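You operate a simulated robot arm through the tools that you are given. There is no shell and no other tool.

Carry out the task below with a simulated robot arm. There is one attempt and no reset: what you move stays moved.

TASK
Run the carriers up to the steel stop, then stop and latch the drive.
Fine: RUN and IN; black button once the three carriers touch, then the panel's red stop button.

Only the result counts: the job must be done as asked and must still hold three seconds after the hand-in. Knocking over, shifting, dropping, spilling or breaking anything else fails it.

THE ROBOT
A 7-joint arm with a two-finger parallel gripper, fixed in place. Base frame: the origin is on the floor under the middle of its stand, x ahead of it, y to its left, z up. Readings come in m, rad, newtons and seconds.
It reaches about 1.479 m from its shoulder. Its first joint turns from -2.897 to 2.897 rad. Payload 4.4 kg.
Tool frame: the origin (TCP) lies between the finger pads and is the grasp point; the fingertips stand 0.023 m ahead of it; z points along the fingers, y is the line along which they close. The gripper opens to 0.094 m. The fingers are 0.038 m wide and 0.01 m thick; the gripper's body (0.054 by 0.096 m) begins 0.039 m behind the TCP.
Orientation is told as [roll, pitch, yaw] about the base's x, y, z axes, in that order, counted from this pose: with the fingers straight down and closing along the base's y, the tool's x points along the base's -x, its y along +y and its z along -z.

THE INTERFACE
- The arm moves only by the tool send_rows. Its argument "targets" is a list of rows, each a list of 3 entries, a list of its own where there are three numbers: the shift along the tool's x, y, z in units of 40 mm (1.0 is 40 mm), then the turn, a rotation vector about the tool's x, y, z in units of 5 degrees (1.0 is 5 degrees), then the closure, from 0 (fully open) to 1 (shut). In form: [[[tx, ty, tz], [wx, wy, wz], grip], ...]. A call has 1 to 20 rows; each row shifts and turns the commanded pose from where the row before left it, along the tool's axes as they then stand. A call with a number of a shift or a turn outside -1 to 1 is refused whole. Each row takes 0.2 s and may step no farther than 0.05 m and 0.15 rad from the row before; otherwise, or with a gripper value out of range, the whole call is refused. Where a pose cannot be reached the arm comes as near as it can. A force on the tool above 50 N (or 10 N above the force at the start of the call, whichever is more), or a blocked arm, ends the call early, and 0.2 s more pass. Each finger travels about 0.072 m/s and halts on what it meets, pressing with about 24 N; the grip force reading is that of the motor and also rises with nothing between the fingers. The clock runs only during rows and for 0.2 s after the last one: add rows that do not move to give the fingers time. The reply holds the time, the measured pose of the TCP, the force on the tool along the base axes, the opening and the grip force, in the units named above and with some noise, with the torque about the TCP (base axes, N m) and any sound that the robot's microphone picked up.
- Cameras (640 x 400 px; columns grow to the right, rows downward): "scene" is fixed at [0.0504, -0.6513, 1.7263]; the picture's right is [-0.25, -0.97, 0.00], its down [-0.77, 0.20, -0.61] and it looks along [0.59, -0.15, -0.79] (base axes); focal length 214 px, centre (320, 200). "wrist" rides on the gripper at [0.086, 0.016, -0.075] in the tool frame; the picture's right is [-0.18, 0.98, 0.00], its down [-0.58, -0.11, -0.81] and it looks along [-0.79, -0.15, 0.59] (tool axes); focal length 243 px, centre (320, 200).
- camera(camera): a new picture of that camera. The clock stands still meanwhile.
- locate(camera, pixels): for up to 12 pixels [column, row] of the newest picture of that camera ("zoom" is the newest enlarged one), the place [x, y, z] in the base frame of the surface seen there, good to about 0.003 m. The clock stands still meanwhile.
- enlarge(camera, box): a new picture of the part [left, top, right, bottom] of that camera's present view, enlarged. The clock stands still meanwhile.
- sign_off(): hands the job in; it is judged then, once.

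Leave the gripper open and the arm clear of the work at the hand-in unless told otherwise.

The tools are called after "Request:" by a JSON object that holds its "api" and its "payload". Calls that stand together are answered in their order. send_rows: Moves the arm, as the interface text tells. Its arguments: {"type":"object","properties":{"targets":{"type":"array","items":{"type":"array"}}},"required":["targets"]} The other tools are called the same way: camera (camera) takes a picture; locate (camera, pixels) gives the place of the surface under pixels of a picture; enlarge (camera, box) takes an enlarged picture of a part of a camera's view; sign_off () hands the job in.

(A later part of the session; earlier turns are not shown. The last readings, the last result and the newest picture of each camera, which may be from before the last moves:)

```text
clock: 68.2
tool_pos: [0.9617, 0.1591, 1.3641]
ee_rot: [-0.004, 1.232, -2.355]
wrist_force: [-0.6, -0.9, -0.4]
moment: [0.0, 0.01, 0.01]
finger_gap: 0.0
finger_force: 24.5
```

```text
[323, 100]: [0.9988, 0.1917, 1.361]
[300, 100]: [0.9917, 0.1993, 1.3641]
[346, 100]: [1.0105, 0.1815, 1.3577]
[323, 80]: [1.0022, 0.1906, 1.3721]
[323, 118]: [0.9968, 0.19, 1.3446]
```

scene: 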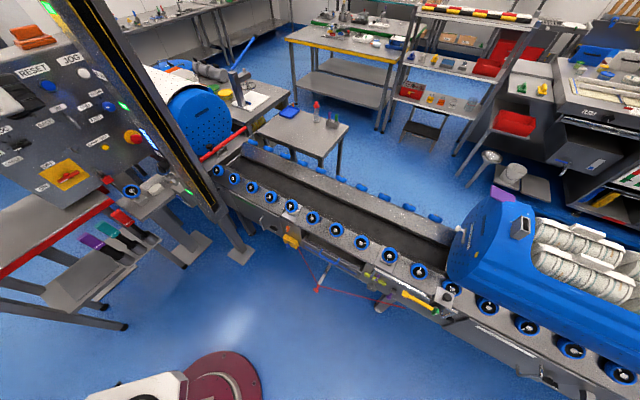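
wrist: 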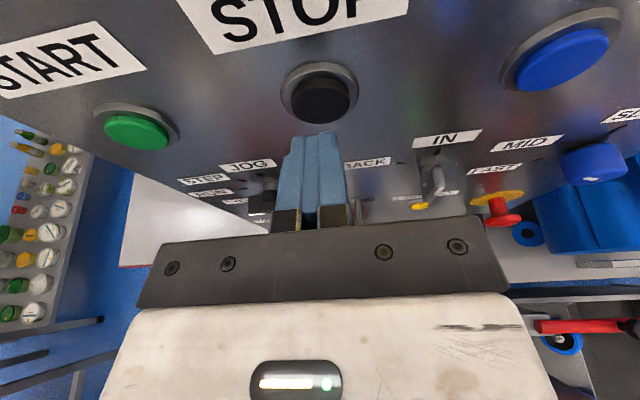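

Face now at s≈-0.74 (moved 0.22 m in ~1.2 s → ~0.18 m/s). The stop must be at the far end. The near carrier leaves the scene view around s≈-1.2, so I'll let it run ~1.5 s more while closing in on STOP, then press STOP and inspect the far end with the clock effectively idle.

Request:
{"api": "send_rows", "payload": {"targets": [[[0, 0.07, 0.2], [0, 0, 0], 1], [[0, 0, 0.15], [0, 0, 0], 1]]}}

Request:
{"api": "camera", "payload": {"camera": "scene"}}

Request:
{"api": "enlarge", "payload": {"camera": "wrist", "box": [220, 40, 420, 240]}}

```text
clock: 68.8
tool_pos: [0.9736, 0.1662, 1.3591]
ee_rot: [-0.003, 1.231, -2.356]
wrist_force: [-0.3, 0.9, 0.5]
moment: [0.02, -0.02, -0.02]
finger_gap: 0.0
finger_force: 24.0
```

```text
taken
```

scene: 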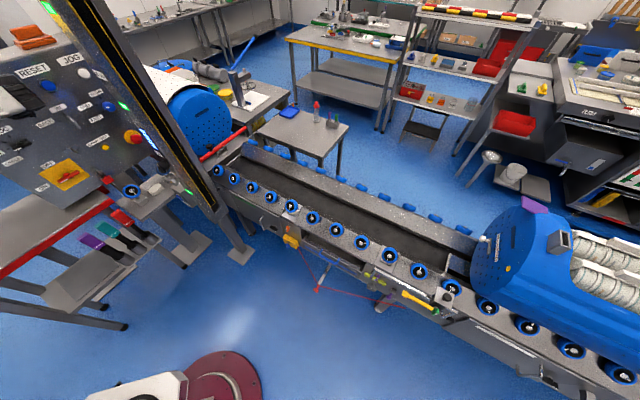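

```text
2.00 times, centred on (320, 140) of wrist
```

zoom: 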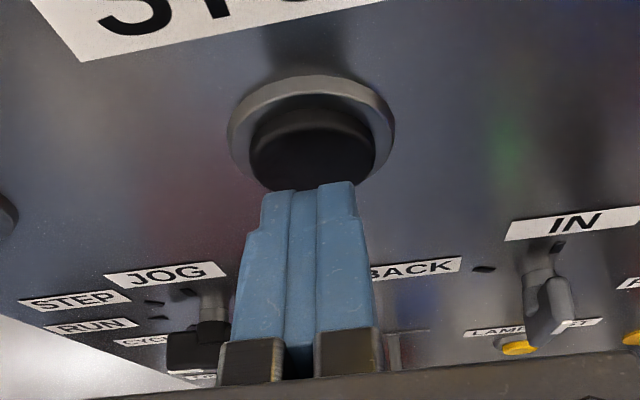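

Request:
{"api": "locate", "payload": {"camera": "scene", "pixels": [[485, 255], [500, 265], [495, 240], [520, 240]]}}

```text
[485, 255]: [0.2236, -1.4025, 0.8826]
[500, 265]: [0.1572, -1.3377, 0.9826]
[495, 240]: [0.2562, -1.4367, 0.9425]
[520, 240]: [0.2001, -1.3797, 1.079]
```

The near face is at s≈-0.834; speed 0.158 m/s, start at ~66.8 s. I wait three rows and then press STOP to inspect the far end.

Request:
{"api": "send_rows", "payload": {"targets": [[[0, 0, 0], [0, 0, 0], 1], [[0, 0, 0], [0, 0, 0], 1], [[0, 0, 0], [0, 0, 0], 1], [[0, 0, 0.12], [0, 0, 0], 1], [[0, 0, 0.1], [0, 0, 0], 1], [[0, 0, 0.08], [0, 0, 0], 1], [[0, 0, 0.06], [0, 0, 0], 1]]}}

Request:
{"api": "camera", "payload": {"camera": "scene"}}

Request:
{"api": "enlarge", "payload": {"camera": "wrist", "box": [220, 40, 420, 240]}}

```text
clock: 70.4
tool_pos: [0.9817, 0.1759, 1.355]
ee_rot: [-0.003, 1.23, -2.355]
wrist_force: [-5.7, -8.5, 0.8]
moment: [0.09, -0.1, -0.05]
finger_gap: 0.0
finger_force: 24.1
heard: click
```

```text
taken
```

scene: 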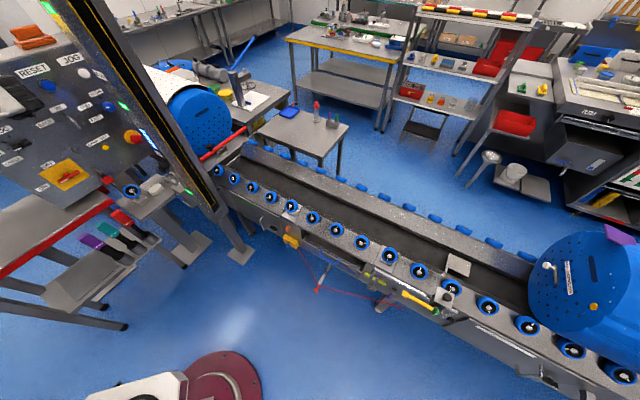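

```text
2.00 times, centred on (320, 140) of wrist
```

zoom: 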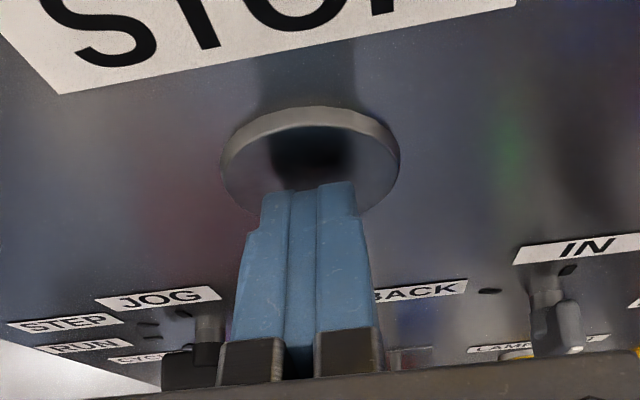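

STOP clicked. I locate the near face, then back off and check that it has stopped.

Request:
{"api": "locate", "payload": {"camera": "scene", "pixels": [[545, 290], [580, 290], [570, 250], [600, 270]]}}

Request:
{"api": "send_rows", "payload": {"targets": [[[0, 0, -0.7], [0, 0, 0], 1], [[0, 0, -0.5], [0, 0, 0], 1]]}}

Request:
{"api": "camera", "payload": {"camera": "scene"}}

Request:
{"api": "locate", "payload": {"camera": "scene", "pixels": [[545, 290], [580, 290], [570, 250], [600, 270]]}}

```text
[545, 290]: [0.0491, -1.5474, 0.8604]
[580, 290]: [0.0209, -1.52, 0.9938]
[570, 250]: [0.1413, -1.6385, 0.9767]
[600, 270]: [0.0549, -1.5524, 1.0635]
```

```text
clock: 71.0
tool_pos: [0.9502, 0.1412, 1.3695]
ee_rot: [-0.005, 1.229, -2.358]
wrist_force: [0.0, 0.2, 0.0]
moment: [0.03, -0.05, 0.03]
finger_gap: 0.0004
finger_force: 24.1
```

```text
taken
```

scene: 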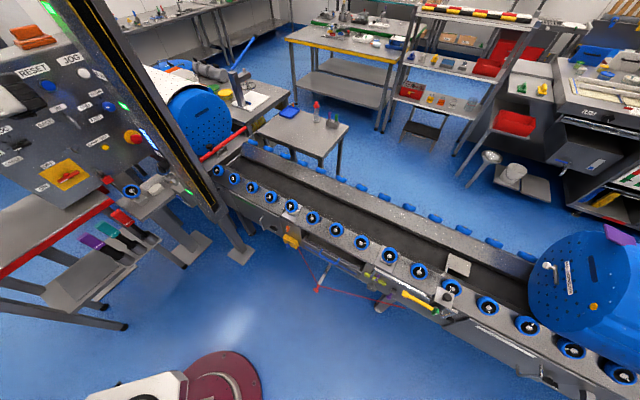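

```text
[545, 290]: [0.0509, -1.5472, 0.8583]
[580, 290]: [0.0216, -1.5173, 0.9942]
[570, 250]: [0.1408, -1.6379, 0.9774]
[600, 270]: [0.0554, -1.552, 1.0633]
```

The drive stopped (face steady at s≈-1.058). Now I retreat to the earlier watch place (0.633,0.151,1.545) and rotate to the watch orientation to inspect the far end.

Request:
{"api": "send_rows", "payload": {"targets": [[[0.285, -0.72, -0.825], [0, 0, 0], 0.5], [[0.285, -0.72, -0.825], [0, 0, 0], 0.5], [[0.285, -0.72, -0.825], [0, 0, 0], 0.5], [[0.285, -0.72, -0.825], [0, 0, 0], 0.5], [[0.285, -0.72, -0.825], [0, 0, 0], 0.5], [[0.285, -0.72, -0.825], [0, 0, 0], 0.5], [[0.285, -0.72, -0.825], [0, 0, 0], 0.5], [[0.285, -0.72, -0.825], [0, 0, 0], 0.5]]}}

Request:
{"api": "send_rows", "payload": {"targets": [[[0, 0, 0], [0.145, -0.978, -0.654], 0.5], [[0, 0, 0], [0.145, -0.978, -0.654], 0.5], [[0, 0, 0], [0.145, -0.978, -0.654], 0.5], [[0, 0, 0], [0.145, -0.978, -0.654], 0.5], [[0, 0, 0], [0.145, -0.978, -0.654], 0.5], [[0, 0, 0], [0.145, -0.978, -0.654], 0.5], [[0, 0, 0], [0.145, -0.978, -0.654], 0.5], [[0, 0, 0], [0.145, -0.978, -0.654], 0.5], [[0, 0, 0], [0.145, -0.978, -0.654], 0.5], [[0, 0, 0], [0.145, -0.978, -0.654], 0.5], [[0, 0, 0], [0.145, -0.978, -0.654], 0.5], [[0, 0, 0], [0.145, -0.978, -0.654], 0.5], [[0, 0, 0], [0.145, -0.978, -0.654], 0.5], [[0, 0, 0], [0.145, -0.978, -0.654], 0.5], [[0, 0, 0], [0.145, -0.978, -0.654], 0.5], [[0, 0, 0], [0.145, -0.978, -0.654], 0.5], [[0, 0, 0], [0.145, -0.978, -0.654], 0.5], [[0, 0, 0], [0.145, -0.978, -0.654], 0.5], [[0, 0, 0], [0.145, -0.978, -0.654], 0.5], [[0, 0, 0], [0.145, -0.978, -0.654], 0.5]]}}

Request:
{"api": "camera", "payload": {"camera": "wrist"}}

```text
clock: 72.8
tool_pos: [0.6352, 0.1516, 1.5434]
ee_rot: [-0.008, 1.229, -2.361]
wrist_force: [1.3, -0.8, -0.3]
moment: [0.04, 0.0, 0.02]
finger_gap: 0.0468
finger_force: 0.1
```

```text
clock: 77.0
tool_pos: [0.6341, 0.1512, 1.5457]
ee_rot: [0.072, -0.692, -1.383]
wrist_force: [0.5, 0.5, 0.7]
moment: [-0.02, -0.01, 0.02]
finger_gap: 0.0469
finger_force: 0.0
```

```text
taken
```

wrist: 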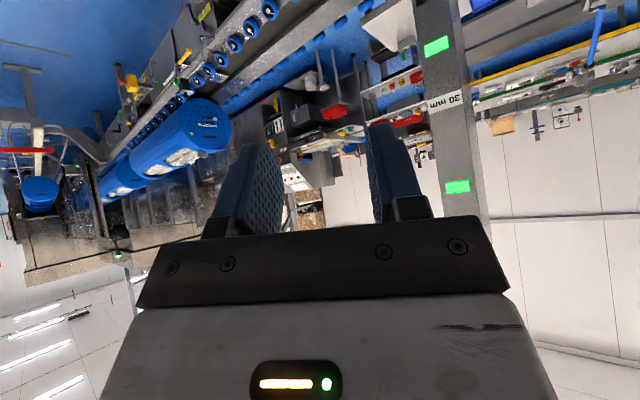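

Good view: the near carrier at (185,135), the next at (120,180). I enlarge to measure gaps.

Request:
{"api": "enlarge", "payload": {"camera": "wrist", "box": [80, 80, 240, 220]}}

Request:
{"api": "enlarge", "payload": {"camera": "wrist", "box": [80, 140, 180, 220]}}

Request:
{"api": "locate", "payload": {"camera": "zoom", "pixels": [[300, 90], [330, 140], [345, 165], [290, 130], [270, 160], [300, 180], [150, 220], [140, 240], [160, 260], [370, 80]]}}

```text
2.86 times, centred on (160, 150) of wrist
```

zoom: 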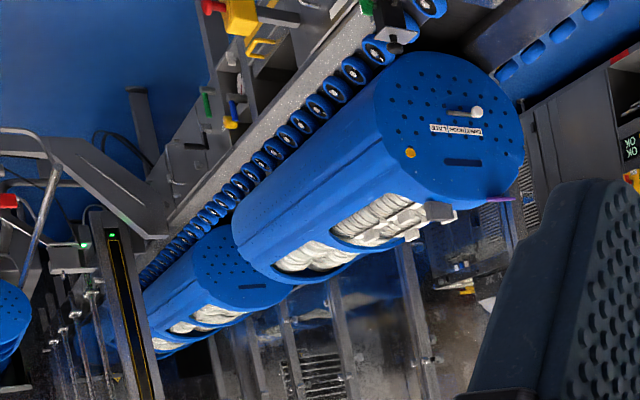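

```text
5.00 times, centred on (130, 180) of wrist
```

zoom: 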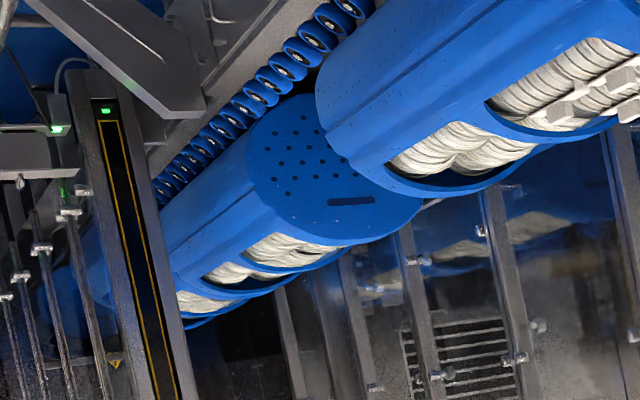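

```text
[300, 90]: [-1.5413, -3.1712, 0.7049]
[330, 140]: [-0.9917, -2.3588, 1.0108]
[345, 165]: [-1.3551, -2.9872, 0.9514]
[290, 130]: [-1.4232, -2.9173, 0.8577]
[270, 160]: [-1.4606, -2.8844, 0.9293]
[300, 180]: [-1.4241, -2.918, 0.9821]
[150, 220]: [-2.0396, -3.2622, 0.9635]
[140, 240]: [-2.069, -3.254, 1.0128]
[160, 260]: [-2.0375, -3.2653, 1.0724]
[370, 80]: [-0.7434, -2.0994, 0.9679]
```

The second carrier's face is at s≈-3.07, i.e. it also moved 0.54 m and the 0.72 m gap remains, so the third hasn't yet reached the steel stop. I look for the stop at the far end.

Request:
{"api": "enlarge", "payload": {"camera": "wrist", "box": [0, 120, 140, 270]}}

Request:
{"api": "enlarge", "payload": {"camera": "wrist", "box": [60, 160, 140, 230]}}

Request:
{"api": "locate", "payload": {"camera": "zoom", "pixels": [[60, 210], [100, 280], [90, 200], [130, 260], [250, 160], [300, 260], [240, 280], [320, 320], [40, 150], [200, 180], [20, 260], [350, 200]]}}

```text
2.67 times, centred on (70, 195) of wrist
```

zoom: 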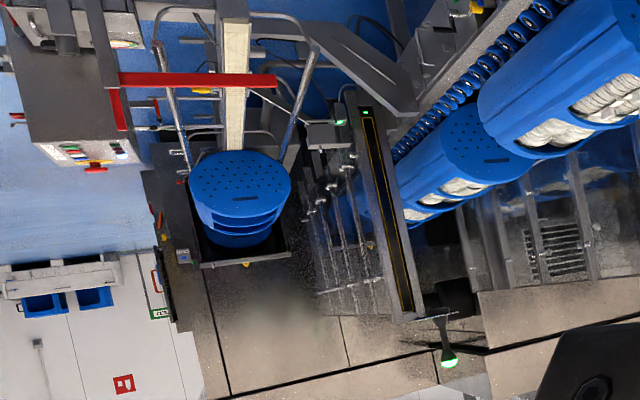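

```text
5.71 times, centred on (100, 195) of wrist
```

zoom: 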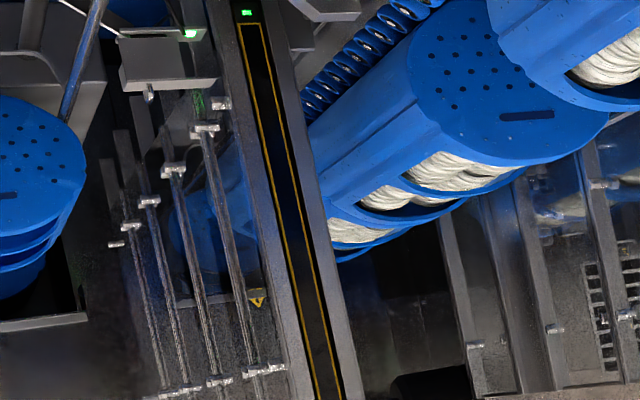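

```text
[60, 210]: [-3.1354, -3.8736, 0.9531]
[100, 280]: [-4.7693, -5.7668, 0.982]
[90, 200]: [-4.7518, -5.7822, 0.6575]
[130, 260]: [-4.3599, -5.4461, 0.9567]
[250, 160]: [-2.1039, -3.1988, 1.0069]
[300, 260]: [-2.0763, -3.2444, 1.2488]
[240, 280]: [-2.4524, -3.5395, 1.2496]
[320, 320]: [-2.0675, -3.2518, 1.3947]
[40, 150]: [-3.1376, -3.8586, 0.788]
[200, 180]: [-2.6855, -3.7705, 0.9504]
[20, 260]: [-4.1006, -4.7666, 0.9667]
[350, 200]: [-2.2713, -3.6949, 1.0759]
```

I enlarge the region around the far post to see the third carrier and what lies behind.

Request:
{"api": "enlarge", "payload": {"camera": "wrist", "box": [76, 170, 124, 215]}}

Request:
{"api": "locate", "payload": {"camera": "zoom", "pixels": [[130, 110], [120, 190], [170, 230], [80, 220], [480, 230], [500, 300], [460, 180], [60, 160], [420, 290], [20, 120]]}}

```text
8.89 times, centred on (100, 192) of wrist
```

zoom: 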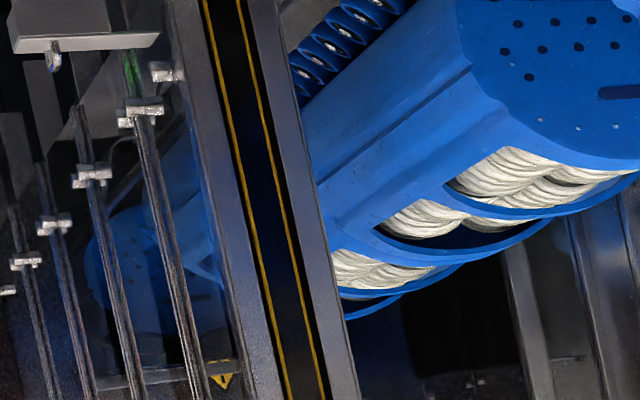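

```text
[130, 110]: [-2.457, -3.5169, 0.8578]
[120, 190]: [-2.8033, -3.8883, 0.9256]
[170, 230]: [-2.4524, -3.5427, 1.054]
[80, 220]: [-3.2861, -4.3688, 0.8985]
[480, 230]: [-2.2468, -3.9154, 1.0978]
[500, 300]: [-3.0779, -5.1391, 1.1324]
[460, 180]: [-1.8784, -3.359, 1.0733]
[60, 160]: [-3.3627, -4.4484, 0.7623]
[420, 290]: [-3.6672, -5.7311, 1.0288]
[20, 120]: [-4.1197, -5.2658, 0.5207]
```

A faint round dotted face shows behind the glass at zoom (155,270), possibly another carrier further in. I need a better viewpoint: I move the arm up and toward the lane (to about x 0.57, y -0.28, z 2.0), staying short of the light-curtain plane (t≈0.8).

Request:
{"api": "send_rows", "payload": {"targets": [[[-0.95, -0.231, -0.134], [0, 0, 0], 0.5], [[-0.95, -0.231, -0.134], [0, 0, 0], 0.5], [[-0.95, -0.231, -0.134], [0, 0, 0], 0.5], [[-0.95, -0.231, -0.134], [0, 0, 0], 0.5], [[-0.95, -0.231, -0.134], [0, 0, 0], 0.5], [[-0.95, -0.231, -0.134], [0, 0, 0], 0.5], [[-0.95, -0.231, -0.134], [0, 0, 0], 0.5], [[-0.95, -0.231, -0.134], [0, 0, 0], 0.5]]}}

Request:
{"api": "camera", "payload": {"camera": "wrist"}}

```text
clock: 78.8
tool_pos: [0.5966, -0.0706, 1.768]
ee_rot: [0.071, -0.691, -1.384]
wrist_force: [-0.4, -0.1, -0.4]
moment: [0.02, 0.01, -0.01]
finger_gap: 0.0471
finger_force: 0.1
```

```text
taken
```

wrist: 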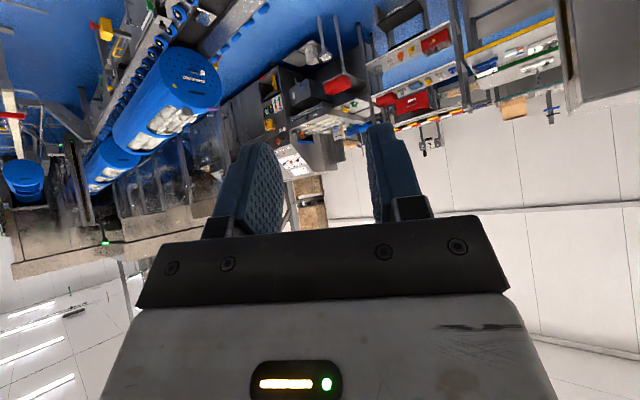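

Request:
{"api": "enlarge", "payload": {"camera": "wrist", "box": [20, 100, 160, 240]}}

Request:
{"api": "enlarge", "payload": {"camera": "wrist", "box": [50, 140, 120, 210]}}

```text
2.86 times, centred on (90, 170) of wrist
```

zoom: 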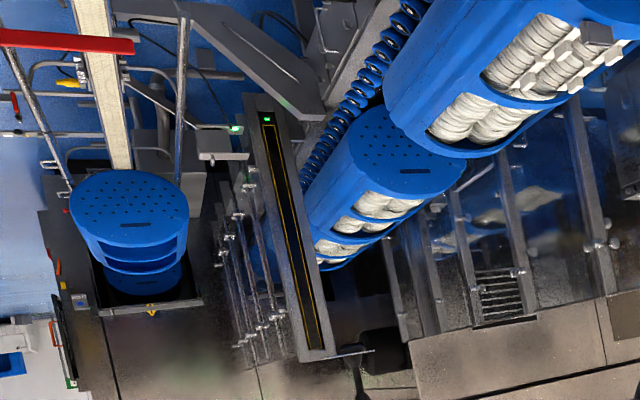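

```text
5.71 times, centred on (85, 175) of wrist
```

zoom: 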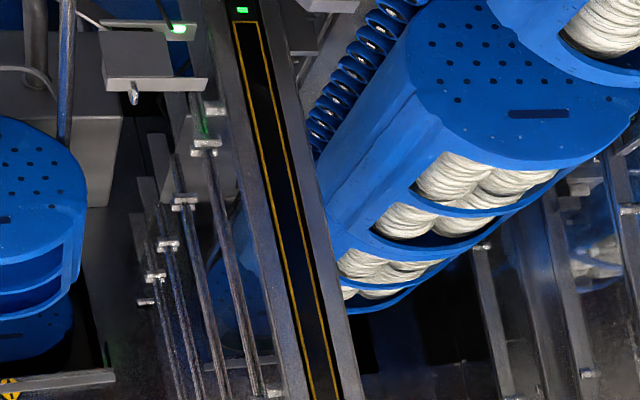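

The third carrier is directly behind the second (windows at (380,265)). To see beyond the post I continue up and toward the lane.

Request:
{"api": "send_rows", "payload": {"targets": [[[-0.95, -0.231, -0.134], [0, 0, 0], 0.5], [[-0.95, -0.231, -0.134], [0, 0, 0], 0.5], [[-0.95, -0.231, -0.134], [0, 0, 0], 0.5], [[-0.95, -0.231, -0.134], [0, 0, 0], 0.5], [[-0.95, -0.231, -0.134], [0, 0, 0], 0.5], [[-0.95, -0.231, -0.134], [0, 0, 0], 0.5], [[-0.95, -0.231, -0.134], [0, 0, 0], 0.5], [[-0.95, -0.231, -0.134], [0, 0, 0], 0.5]]}}

Request:
{"api": "camera", "payload": {"camera": "wrist"}}

Request:
{"api": "enlarge", "payload": {"camera": "wrist", "box": [20, 80, 140, 200]}}

```text
clock: 80.6
tool_pos: [0.552, -0.2863, 1.9684]
ee_rot: [0.074, -0.693, -1.385]
wrist_force: [-0.5, -0.3, -0.4]
moment: [0.09, 0.02, 0.03]
finger_gap: 0.047
finger_force: 0.0
out of reach, approached as far as the arm can: row 8
```

```text
taken
```

wrist: 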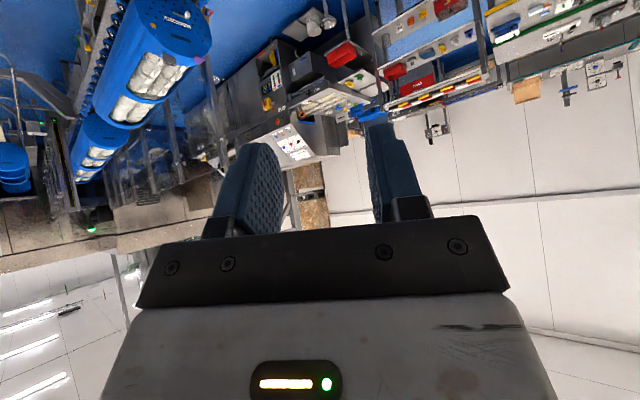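

```text
3.33 times, centred on (80, 140) of wrist
```

zoom: 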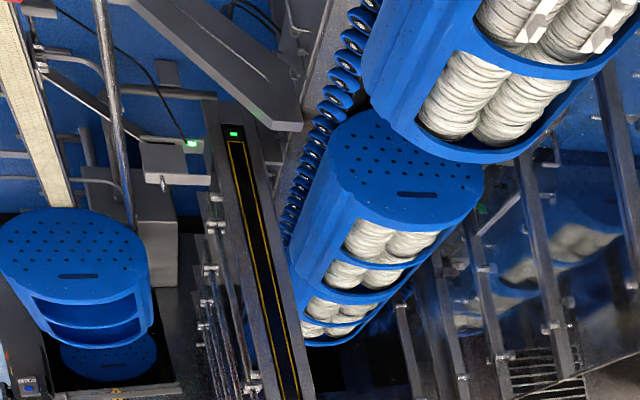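

From here: second and third carriers are contiguous, followed by a dark space. I locate the key edges, including the third's far end and the wall beyond.

Request:
{"api": "locate", "payload": {"camera": "zoom", "pixels": [[400, 150], [300, 270], [293, 262], [298, 290], [330, 344], [370, 325], [400, 290], [360, 370], [330, 385], [405, 330], [440, 330], [520, 160]]}}

Request:
{"api": "enlarge", "payload": {"camera": "wrist", "box": [60, 140, 120, 200]}}

```text
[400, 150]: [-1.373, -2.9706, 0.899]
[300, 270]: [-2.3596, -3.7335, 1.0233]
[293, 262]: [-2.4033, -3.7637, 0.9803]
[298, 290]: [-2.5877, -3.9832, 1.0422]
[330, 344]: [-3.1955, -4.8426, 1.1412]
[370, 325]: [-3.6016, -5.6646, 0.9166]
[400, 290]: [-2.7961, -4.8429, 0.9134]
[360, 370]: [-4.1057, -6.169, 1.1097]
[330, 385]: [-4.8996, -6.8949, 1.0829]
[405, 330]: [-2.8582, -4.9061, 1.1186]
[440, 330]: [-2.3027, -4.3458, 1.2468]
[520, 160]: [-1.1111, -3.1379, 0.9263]
```

```text
6.67 times, centred on (90, 170) of wrist
```

zoom: 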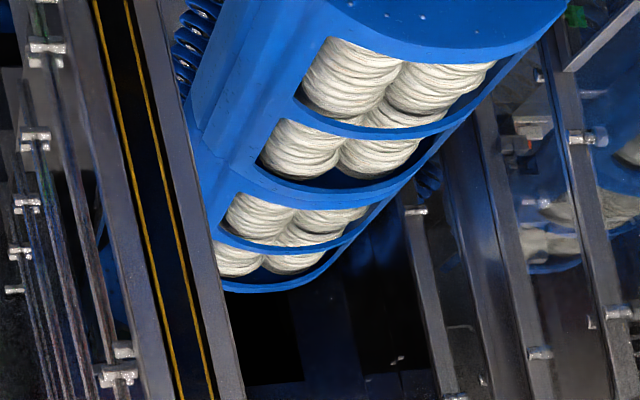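

Second and third are touching (seam at s≈-4.34, third's end ≈-5.68). I zoom on the area behind the fence left of the post, looking for the steel stop.

Request:
{"api": "enlarge", "payload": {"camera": "wrist", "box": [60, 145, 100, 185]}}

Request:
{"api": "enlarge", "payload": {"camera": "wrist", "box": [70, 170, 130, 215]}}

```text
10.00 times, centred on (80, 165) of wrist
```

zoom: 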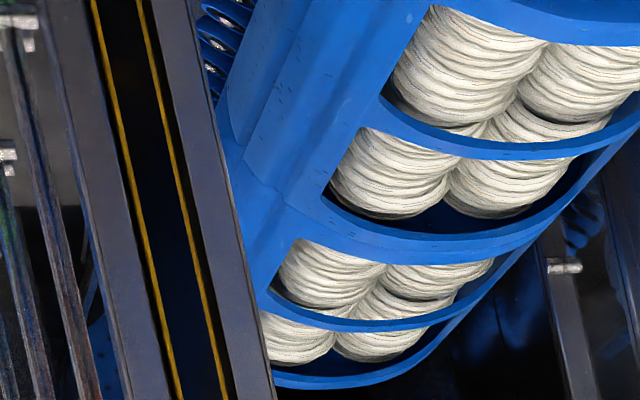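

```text
8.89 times, centred on (100, 192) of wrist
```

zoom: 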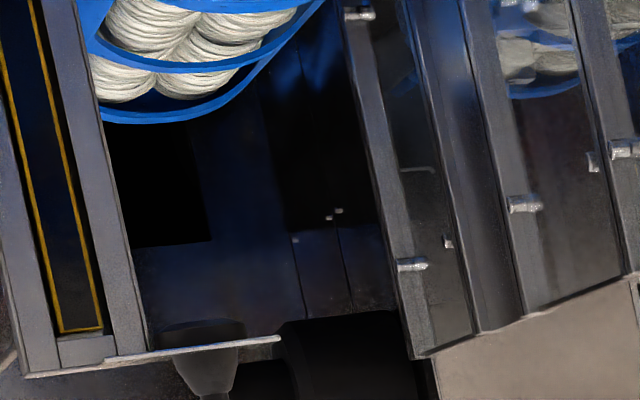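

Second and third already touch each other, so what remains is third → steel stop, then the first closing the 0.72 m gap (4.5 s at 0.158 m/s). I'll run in safe legs shorter than 4.5 s and inspect between. First I return to the previous watch position by the reverse path.

Request:
{"api": "send_rows", "payload": {"targets": [[[0.95, 0.231, 0.134], [0, 0, 0], 0.8], [[0.95, 0.231, 0.134], [0, 0, 0], 1], [[0.95, 0.231, 0.134], [0, 0, 0], 1], [[0.95, 0.231, 0.134], [0, 0, 0], 1], [[0.95, 0.231, 0.134], [0, 0, 0], 1], [[0.95, 0.231, 0.134], [0, 0, 0], 1], [[0.95, 0.231, 0.134], [0, 0, 0], 1], [[0.95, 0.231, 0.134], [0, 0, 0], 1], [[0.95, 0.231, 0.134], [0, 0, 0], 1], [[0.95, 0.231, 0.134], [0, 0, 0], 1], [[0.95, 0.231, 0.134], [0, 0, 0], 1], [[0.95, 0.231, 0.134], [0, 0, 0], 1], [[0.95, 0.231, 0.134], [0, 0, 0], 1], [[0.95, 0.231, 0.134], [0, 0, 0], 1], [[0.95, 0.231, 0.134], [0, 0, 0], 1], [[0.95, 0.231, 0.134], [0, 0, 0], 1]]}}

Request:
{"api": "send_rows", "payload": {"targets": [[[0, 0, 0], [-0.145, 0.978, 0.654], 1], [[0, 0, 0], [-0.145, 0.978, 0.654], 1], [[0, 0, 0], [-0.145, 0.978, 0.654], 1], [[0, 0, 0], [-0.145, 0.978, 0.654], 1], [[0, 0, 0], [-0.145, 0.978, 0.654], 1], [[0, 0, 0], [-0.145, 0.978, 0.654], 1], [[0, 0, 0], [-0.145, 0.978, 0.654], 1], [[0, 0, 0], [-0.145, 0.978, 0.654], 1], [[0, 0, 0], [-0.145, 0.978, 0.654], 1], [[0, 0, 0], [-0.145, 0.978, 0.654], 1], [[0, 0, 0], [-0.145, 0.978, 0.654], 1], [[0, 0, 0], [-0.145, 0.978, 0.654], 1], [[0, 0, 0], [-0.145, 0.978, 0.654], 1], [[0, 0, 0], [-0.145, 0.978, 0.654], 1], [[0, 0, 0], [-0.145, 0.978, 0.654], 1], [[0, 0, 0], [-0.145, 0.978, 0.654], 1], [[0, 0, 0], [-0.145, 0.978, 0.654], 1], [[0, 0, 0], [-0.145, 0.978, 0.654], 1], [[0, 0, 0], [-0.145, 0.978, 0.654], 1], [[0, 0, 0], [-0.145, 0.978, 0.654], 1]]}}

```text
clock: 84.0
tool_pos: [0.6263, 0.1574, 1.5231]
ee_rot: [0.073, -0.69, -1.386]
wrist_force: [0.5, 0.1, -0.3]
moment: [0.01, -0.01, 0.01]
finger_gap: 0.0
finger_force: 24.2
```

```text
clock: 88.2
tool_pos: [0.6259, 0.1557, 1.5236]
ee_rot: [-0.003, 1.23, -2.356]
wrist_force: [-0.3, -0.2, 0.7]
moment: [-0.01, 0.01, -0.01]
finger_gap: 0.0002
finger_force: 23.8
```

Orientation is back. I move to the hover in front of START (s 0.772, t 0.4555, z 1.3695).

Request:
{"api": "send_rows", "payload": {"targets": [[[-0.225, 0.384, 0.806], [0, 0, 0], 1], [[-0.225, 0.384, 0.806], [0, 0, 0], 1], [[-0.225, 0.384, 0.806], [0, 0, 0], 1], [[-0.225, 0.384, 0.806], [0, 0, 0], 1], [[-0.225, 0.384, 0.806], [0, 0, 0], 1], [[-0.225, 0.384, 0.806], [0, 0, 0], 1], [[-0.225, 0.384, 0.806], [0, 0, 0], 1], [[-0.225, 0.384, 0.806], [0, 0, 0], 1]]}}

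Request:
{"api": "camera", "payload": {"camera": "wrist"}}

```text
clock: 90.0
tool_pos: [0.8652, 0.2254, 1.3714]
ee_rot: [-0.003, 1.23, -2.354]
wrist_force: [0.6, 0.3, 0.5]
moment: [-0.02, 0.05, -0.01]
finger_gap: 0.0
finger_force: 24.4
```

```text
taken
```

wrist: 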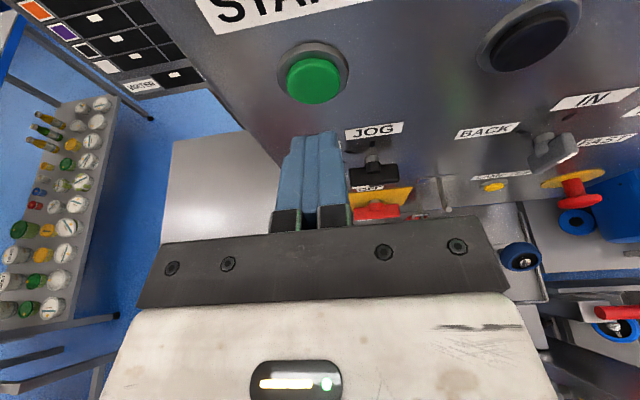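

Aligned with START (s 0.771, t 0.452). I press it, retreat, and move to STOP's hover in one call.

Request:
{"api": "send_rows", "payload": {"targets": [[[0, 0, 0.6], [0, 0, 0], 1], [[0, 0, 0.4], [0, 0, 0], 1], [[0, 0, 0.14], [0, 0, 0], 1], [[0, 0, 0.13], [0, 0, 0], 1], [[0, 0, -0.6], [0, 0, 0], 1], [[0, 0.98, 0], [0, 0, 0], 1], [[0, 0.98, 0], [0, 0, 0], 1], [[0, 0.98, 0], [0, 0, 0], 1]]}}

Request:
{"api": "camera", "payload": {"camera": "scene"}}

```text
clock: 91.8
tool_pos: [0.9679, 0.1601, 1.3594]
ee_rot: [-0.006, 1.229, -2.357]
wrist_force: [0.0, -0.5, -0.4]
moment: [-0.01, 0.04, 0.03]
finger_gap: 0.0001
finger_force: 24.1
heard: click
```

```text
taken
```

scene: 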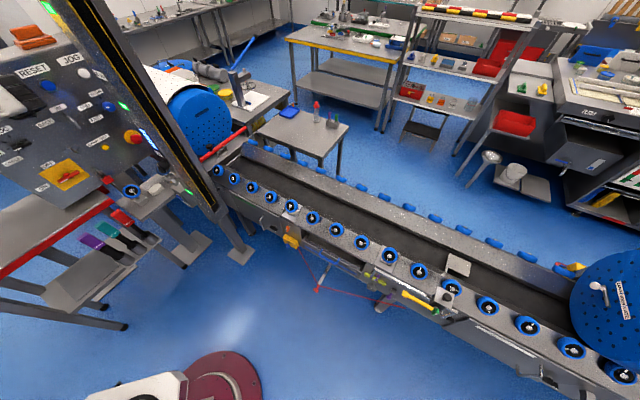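

Running again (click, near face moving). I locate the face.

Request:
{"api": "locate", "payload": {"camera": "scene", "pixels": [[585, 300], [610, 300], [600, 270], [630, 290]]}}

```text
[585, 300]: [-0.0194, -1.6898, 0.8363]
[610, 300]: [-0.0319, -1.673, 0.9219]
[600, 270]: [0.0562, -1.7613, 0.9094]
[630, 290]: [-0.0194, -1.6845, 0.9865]
```

Face at s≈-1.206; this leg began at ~90.9 s. I hold in short calls listening for impacts, and will stop at ~95.1 s (before any possible contact of the first carrier).

Request:
{"api": "send_rows", "payload": {"targets": [[[0, 0, 0.1], [0, 0, 0], 1], [[0, 0, 0], [0, 0, 0], 1], [[0, 0, 0], [0, 0, 0], 1], [[0, 0, 0], [0, 0, 0], 1], [[0, 0, 0], [0, 0, 0], 1], [[0, 0, 0], [0, 0, 0], 1]]}}

Request:
{"api": "send_rows", "payload": {"targets": [[[0, 0, 0], [0, 0, 0], 1], [[0, 0, 0], [0, 0, 0], 1], [[0, 0, 0], [0, 0, 0], 1], [[0, 0, 0], [0, 0, 0], 1], [[0, 0, 0], [0, 0, 0], 1], [[0, 0, 0], [0, 0, 0], 1]]}}

Request:
{"api": "send_rows", "payload": {"targets": [[[0, 0, 0.25], [0, 0, 0], 1], [[0, 0, 0.12], [0, 0, 0], 1], [[0, 0, 0.1], [0, 0, 0], 1]]}}

```text
clock: 93.2
tool_pos: [0.9714, 0.1617, 1.3597]
ee_rot: [-0.004, 1.23, -2.355]
wrist_force: [0.7, 0.6, 0.3]
moment: [0.01, -0.02, -0.02]
finger_gap: 0.0002
finger_force: 24.1
```

```text
clock: 94.6
tool_pos: [0.9704, 0.1616, 1.3585]
ee_rot: [-0.006, 1.228, -2.356]
wrist_force: [-0.2, -0.2, -0.7]
moment: [0.01, -0.02, 0.05]
finger_gap: 0.0
finger_force: 23.8
```

```text
clock: 95.4
tool_pos: [0.9835, 0.1742, 1.3544]
ee_rot: [-0.001, 1.229, -2.355]
wrist_force: [-15.2, -9.4, 3.0]
moment: [0.24, -0.19, 0.08]
finger_gap: 0.0
finger_force: 24.2
heard: click
```

STOP clicked. Now I go to the watch pose again to inspect.

Request:
{"api": "send_rows", "payload": {"targets": [[[0, 0, -0.8], [0, 0, 0], 1], [[0.289, -0.721, -0.876], [0, 0, 0], 1], [[0.289, -0.721, -0.876], [0, 0, 0], 1], [[0.289, -0.721, -0.876], [0, 0, 0], 1], [[0.289, -0.721, -0.876], [0, 0, 0], 1], [[0.289, -0.721, -0.876], [0, 0, 0], 1], [[0.289, -0.721, -0.876], [0, 0, 0], 1], [[0.289, -0.721, -0.876], [0, 0, 0], 1], [[0.289, -0.721, -0.876], [0, 0, 0], 1]]}}

Request:
{"api": "send_rows", "payload": {"targets": [[[0, 0, 0], [0.145, -0.978, -0.654], 1], [[0, 0, 0], [0.145, -0.978, -0.654], 1], [[0, 0, 0], [0.145, -0.978, -0.654], 1], [[0, 0, 0], [0.145, -0.978, -0.654], 1], [[0, 0, 0], [0.145, -0.978, -0.654], 1], [[0, 0, 0], [0.145, -0.978, -0.654], 1], [[0, 0, 0], [0.145, -0.978, -0.654], 1], [[0, 0, 0], [0.145, -0.978, -0.654], 1], [[0, 0, 0], [0.145, -0.978, -0.654], 1], [[0, 0, 0], [0.145, -0.978, -0.654], 1], [[0, 0, 0], [0.145, -0.978, -0.654], 1], [[0, 0, 0], [0.145, -0.978, -0.654], 1], [[0, 0, 0], [0.145, -0.978, -0.654], 1], [[0, 0, 0], [0.145, -0.978, -0.654], 1], [[0, 0, 0], [0.145, -0.978, -0.654], 1], [[0, 0, 0], [0.145, -0.978, -0.654], 1], [[0, 0, 0], [0.145, -0.978, -0.654], 1], [[0, 0, 0], [0.145, -0.978, -0.654], 1], [[0, 0, 0], [0.145, -0.978, -0.654], 1], [[0, 0, 0], [0.145, -0.978, -0.654], 1]]}}

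Request:
{"api": "camera", "payload": {"camera": "wrist"}}

Request:
{"api": "enlarge", "payload": {"camera": "wrist", "box": [80, 100, 220, 220]}}

```text
clock: 97.4
tool_pos: [0.6377, 0.1512, 1.5427]
ee_rot: [-0.009, 1.228, -2.361]
wrist_force: [0.4, 0.8, -0.8]
moment: [0.04, -0.01, 0.0]
finger_gap: 0.0005
finger_force: 24.1
```

```text
clock: 101.6
tool_pos: [0.6345, 0.1503, 1.5443]
ee_rot: [0.07, -0.693, -1.384]
wrist_force: [0.3, -0.8, -0.3]
moment: [0.0, -0.02, 0.01]
finger_gap: 0.0
finger_force: 23.7
```

```text
taken
```

wrist: 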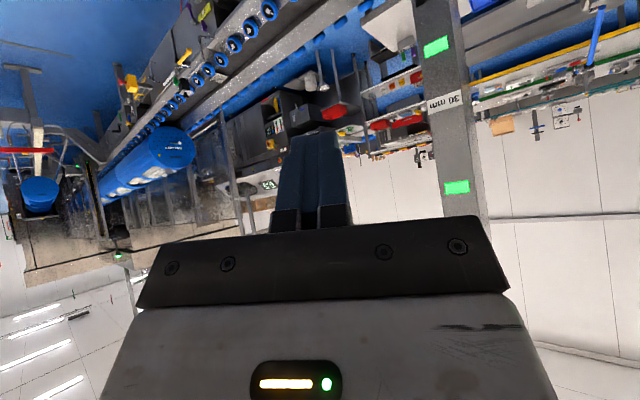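

```text
3.33 times, centred on (150, 160) of wrist
```

zoom: 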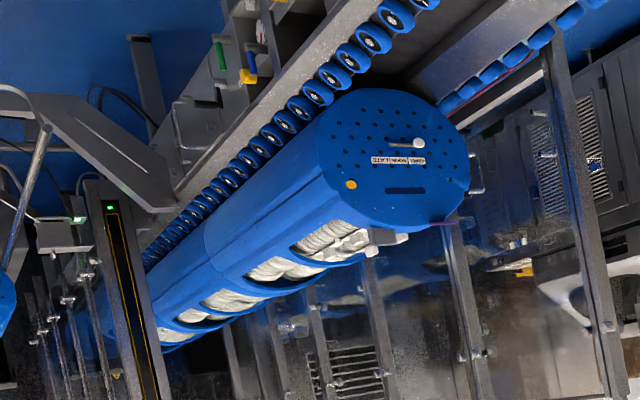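

Now the first carrier's rear looks adjacent to the second (seam near zoom (207,250)). I enlarge the seam and locate faces.

Request:
{"api": "enlarge", "payload": {"camera": "wrist", "box": [95, 150, 155, 210]}}

Request:
{"api": "locate", "payload": {"camera": "zoom", "pixels": [[330, 180], [300, 200], [270, 190], [310, 230], [280, 220], [250, 230], [350, 230], [120, 300], [400, 150]]}}

Request:
{"api": "locate", "payload": {"camera": "wrist", "pixels": [[175, 150], [165, 145], [185, 165], [160, 160], [180, 140]]}}

```text
6.67 times, centred on (125, 180) of wrist
```

zoom: 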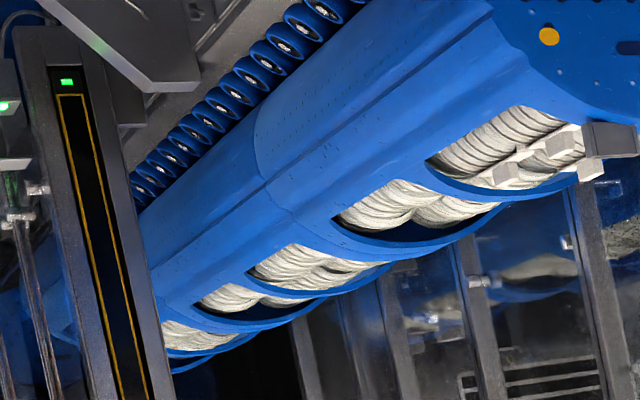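

```text
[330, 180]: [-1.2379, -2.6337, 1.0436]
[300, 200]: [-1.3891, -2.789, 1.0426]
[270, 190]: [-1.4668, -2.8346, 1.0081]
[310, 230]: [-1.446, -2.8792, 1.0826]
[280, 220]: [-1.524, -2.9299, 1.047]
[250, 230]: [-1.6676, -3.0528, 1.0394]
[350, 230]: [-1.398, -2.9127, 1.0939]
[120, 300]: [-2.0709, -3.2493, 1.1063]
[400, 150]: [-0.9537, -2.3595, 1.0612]
```

```text
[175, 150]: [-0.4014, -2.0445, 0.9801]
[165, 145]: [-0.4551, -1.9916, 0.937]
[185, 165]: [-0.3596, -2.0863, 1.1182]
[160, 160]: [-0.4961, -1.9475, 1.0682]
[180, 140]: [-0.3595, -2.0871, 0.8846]
```

First face is at s≈-1.730 (moved 0.672 m); the second hasn't moved visibly since before, so the third is at the stop. The gap estimate is 0–3 cm. I enlarge the seam strongly at wrist (117,178).

Request:
{"api": "enlarge", "payload": {"camera": "wrist", "box": [107, 165, 131, 193]}}

Request:
{"api": "enlarge", "payload": {"camera": "wrist", "box": [110, 166, 122, 180]}}

Request:
{"api": "enlarge", "payload": {"camera": "wrist", "box": [118, 180, 140, 194]}}

```text
14.29 times, centred on (119, 179) of wrist
```

zoom: 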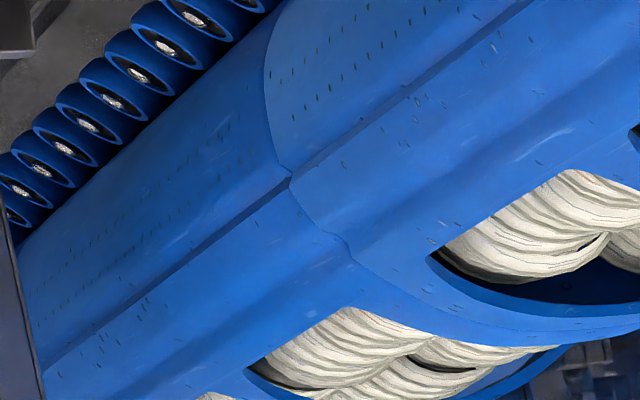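

```text
16.00 times, centred on (116, 173) of wrist
```

zoom: 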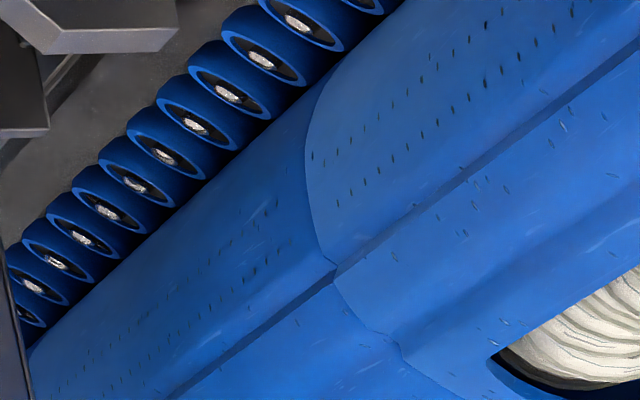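

```text
16.00 times, centred on (129, 187) of wrist
```

zoom: 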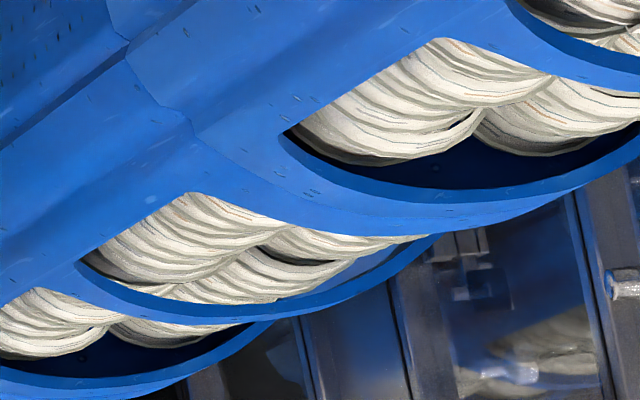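

I zoom even further on the seam to see if there's a sliver of the second carrier's front face visible.

Request:
{"api": "enlarge", "payload": {"camera": "wrist", "box": [113, 170, 121, 178]}}

Request:
{"api": "enlarge", "payload": {"camera": "wrist", "box": [118, 178, 126, 186]}}

Request:
{"api": "enlarge", "payload": {"camera": "wrist", "box": [102, 180, 118, 200]}}

```text
16.00 times, centred on (117, 174) of wrist
```

zoom: 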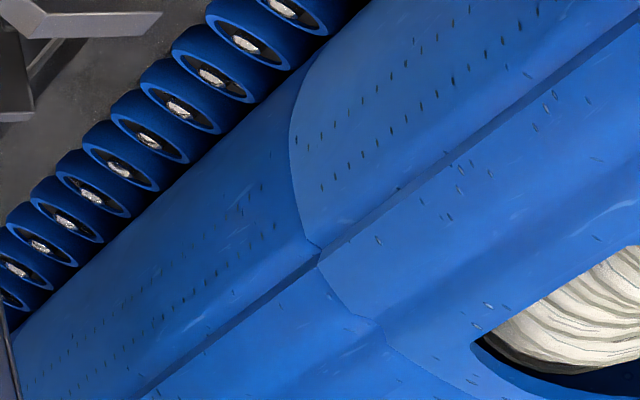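

```text
16.00 times, centred on (122, 182) of wrist
```

zoom: 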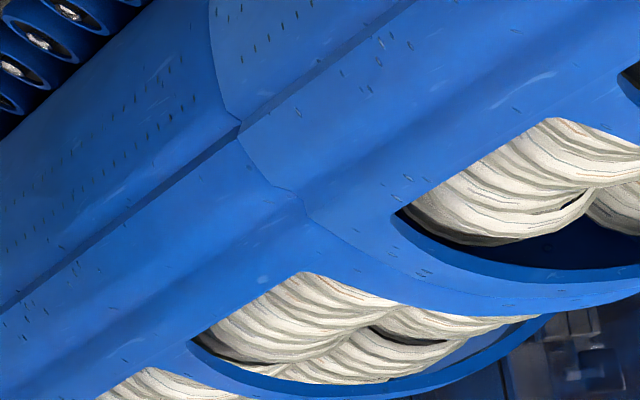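

```text
16.00 times, centred on (110, 190) of wrist
```

zoom: 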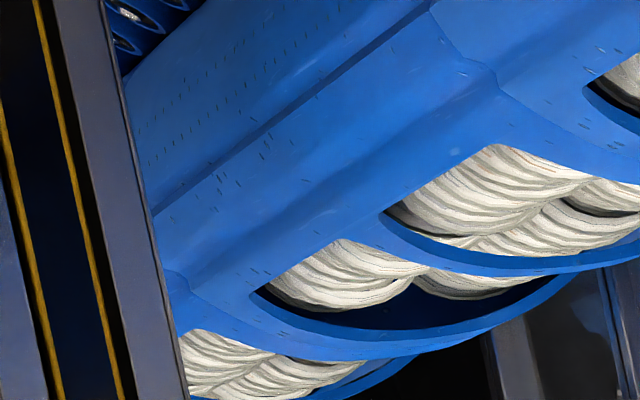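

Zoom is capped at 16x. No sliver of the second's front face is visible at the seam. To quantify the gap I locate points along a line crossing the seam on both sides.

Request:
{"api": "enlarge", "payload": {"camera": "wrist", "box": [113, 170, 121, 178]}}

Request:
{"api": "locate", "payload": {"camera": "zoom", "pixels": [[230, 160], [250, 160], [270, 160], [280, 160], [288, 160], [292, 160], [296, 160], [300, 160], [310, 160], [330, 160], [350, 160], [370, 160]]}}

```text
16.00 times, centred on (117, 174) of wrist
```

zoom: 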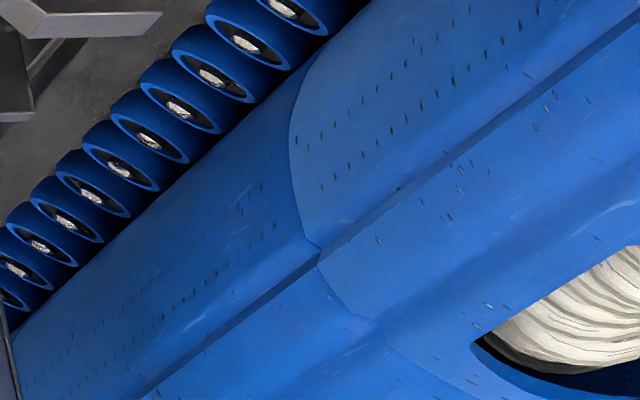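

```text
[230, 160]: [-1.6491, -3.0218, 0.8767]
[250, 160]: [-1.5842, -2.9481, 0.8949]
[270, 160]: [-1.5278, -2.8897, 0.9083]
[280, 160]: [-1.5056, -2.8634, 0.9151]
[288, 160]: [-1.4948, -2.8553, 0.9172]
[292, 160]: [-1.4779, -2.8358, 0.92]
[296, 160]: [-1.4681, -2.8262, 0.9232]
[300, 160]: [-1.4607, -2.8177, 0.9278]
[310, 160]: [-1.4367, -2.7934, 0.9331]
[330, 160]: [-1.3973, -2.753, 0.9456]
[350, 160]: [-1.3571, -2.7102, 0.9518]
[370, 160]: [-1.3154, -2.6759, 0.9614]
```

The s-values run smoothly through the seam (jump ≤ ~1 cm), so the carriers are touching or within about a centimetre. To make sure, I'll give one short pulse: START, then STOP right after (~1.3 s), which closes any remaining gap. I return to the panel by the reverse path.

Request:
{"api": "send_rows", "payload": {"targets": [[[0, 0, 0], [-0.145, 0.978, 0.654], 1], [[0, 0, 0], [-0.145, 0.978, 0.654], 1], [[0, 0, 0], [-0.145, 0.978, 0.654], 1], [[0, 0, 0], [-0.145, 0.978, 0.654], 1], [[0, 0, 0], [-0.145, 0.978, 0.654], 1], [[0, 0, 0], [-0.145, 0.978, 0.654], 1], [[0, 0, 0], [-0.145, 0.978, 0.654], 1], [[0, 0, 0], [-0.145, 0.978, 0.654], 1], [[0, 0, 0], [-0.145, 0.978, 0.654], 1], [[0, 0, 0], [-0.145, 0.978, 0.654], 1], [[0, 0, 0], [-0.145, 0.978, 0.654], 1], [[0, 0, 0], [-0.145, 0.978, 0.654], 1], [[0, 0, 0], [-0.145, 0.978, 0.654], 1], [[0, 0, 0], [-0.145, 0.978, 0.654], 1], [[0, 0, 0], [-0.145, 0.978, 0.654], 1], [[0, 0, 0], [-0.145, 0.978, 0.654], 1], [[0, 0, 0], [-0.145, 0.978, 0.654], 1], [[0, 0, 0], [-0.145, 0.978, 0.654], 1], [[0, 0, 0], [-0.145, 0.978, 0.654], 1], [[0, 0, 0], [-0.145, 0.978, 0.654], 1]]}}

Request:
{"api": "send_rows", "payload": {"targets": [[[-0.284, 0.344, 0.8175], [0, 0, 0], 1], [[-0.284, 0.344, 0.8175], [0, 0, 0], 1], [[-0.284, 0.344, 0.8175], [0, 0, 0], 1], [[-0.284, 0.344, 0.8175], [0, 0, 0], 1], [[-0.284, 0.344, 0.8175], [0, 0, 0], 1], [[-0.284, 0.344, 0.8175], [0, 0, 0], 1], [[-0.284, 0.344, 0.8175], [0, 0, 0], 1], [[-0.284, 0.344, 0.8175], [0, 0, 0], 1]]}}

Request:
{"api": "camera", "payload": {"camera": "wrist"}}

```text
clock: 105.8
tool_pos: [0.6345, 0.1498, 1.5443]
ee_rot: [-0.005, 1.231, -2.359]
wrist_force: [-0.2, 0.3, 0.3]
moment: [0.0, 0.01, 0.03]
finger_gap: 0.0
finger_force: 24.0
```

```text
clock: 107.6
tool_pos: [0.8637, 0.2247, 1.374]
ee_rot: [-0.003, 1.23, -2.356]
wrist_force: [-0.1, -0.3, 0.9]
moment: [-0.01, 0.06, 0.0]
finger_gap: 0.0002
finger_force: 24.0
```

```text
taken
```

wrist: 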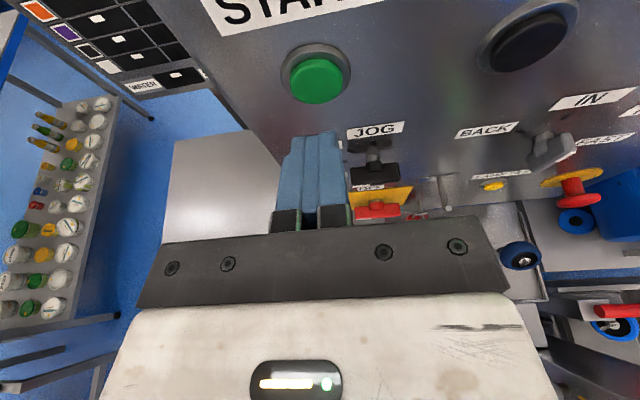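

Hover is good (START at (318,82)). One call: press START, retreat, slide right, press STOP, retreat.

Request:
{"api": "send_rows", "payload": {"targets": [[[0, 0, 0.6], [0, 0, 0], 1], [[0, 0, 0.4], [0, 0, 0], 1], [[0, 0, 0.16], [0, 0, 0], 1], [[0, 0, 0.15], [0, 0, 0], 1], [[0, 0, -0.6], [0, 0, 0], 1], [[0, 0.98, 0], [0, 0, 0], 1], [[0, 0.98, 0], [0, 0, 0], 1], [[0, 0.98, 0], [0, 0, 0], 1], [[0, 0, 0.35], [0, 0, 0], 1], [[0, 0, 0.14], [0, 0, 0], 1], [[0, 0, 0.12], [0, 0, 0], 1]]}}

Request:
{"api": "enlarge", "payload": {"camera": "wrist", "box": [220, 40, 420, 240]}}

```text
clock: 110.0
tool_pos: [0.9801, 0.1766, 1.3543]
ee_rot: [-0.001, 1.232, -2.354]
wrist_force: [-33.5, -17.6, -1.7]
moment: [0.09, -0.35, 0.29]
finger_gap: 0.0
finger_force: 24.2
heard: click, click
stopped in row 11: the force on the tool passed its limit at 56 N (the readings are from after the stop); the commanded pose is now the measured one
```

```text
2.00 times, centred on (320, 140) of wrist
```

zoom: 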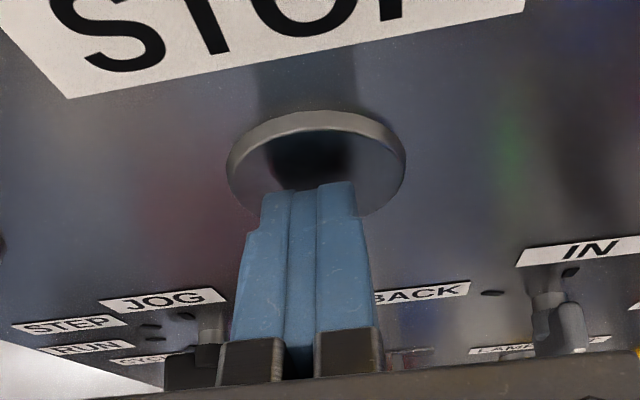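

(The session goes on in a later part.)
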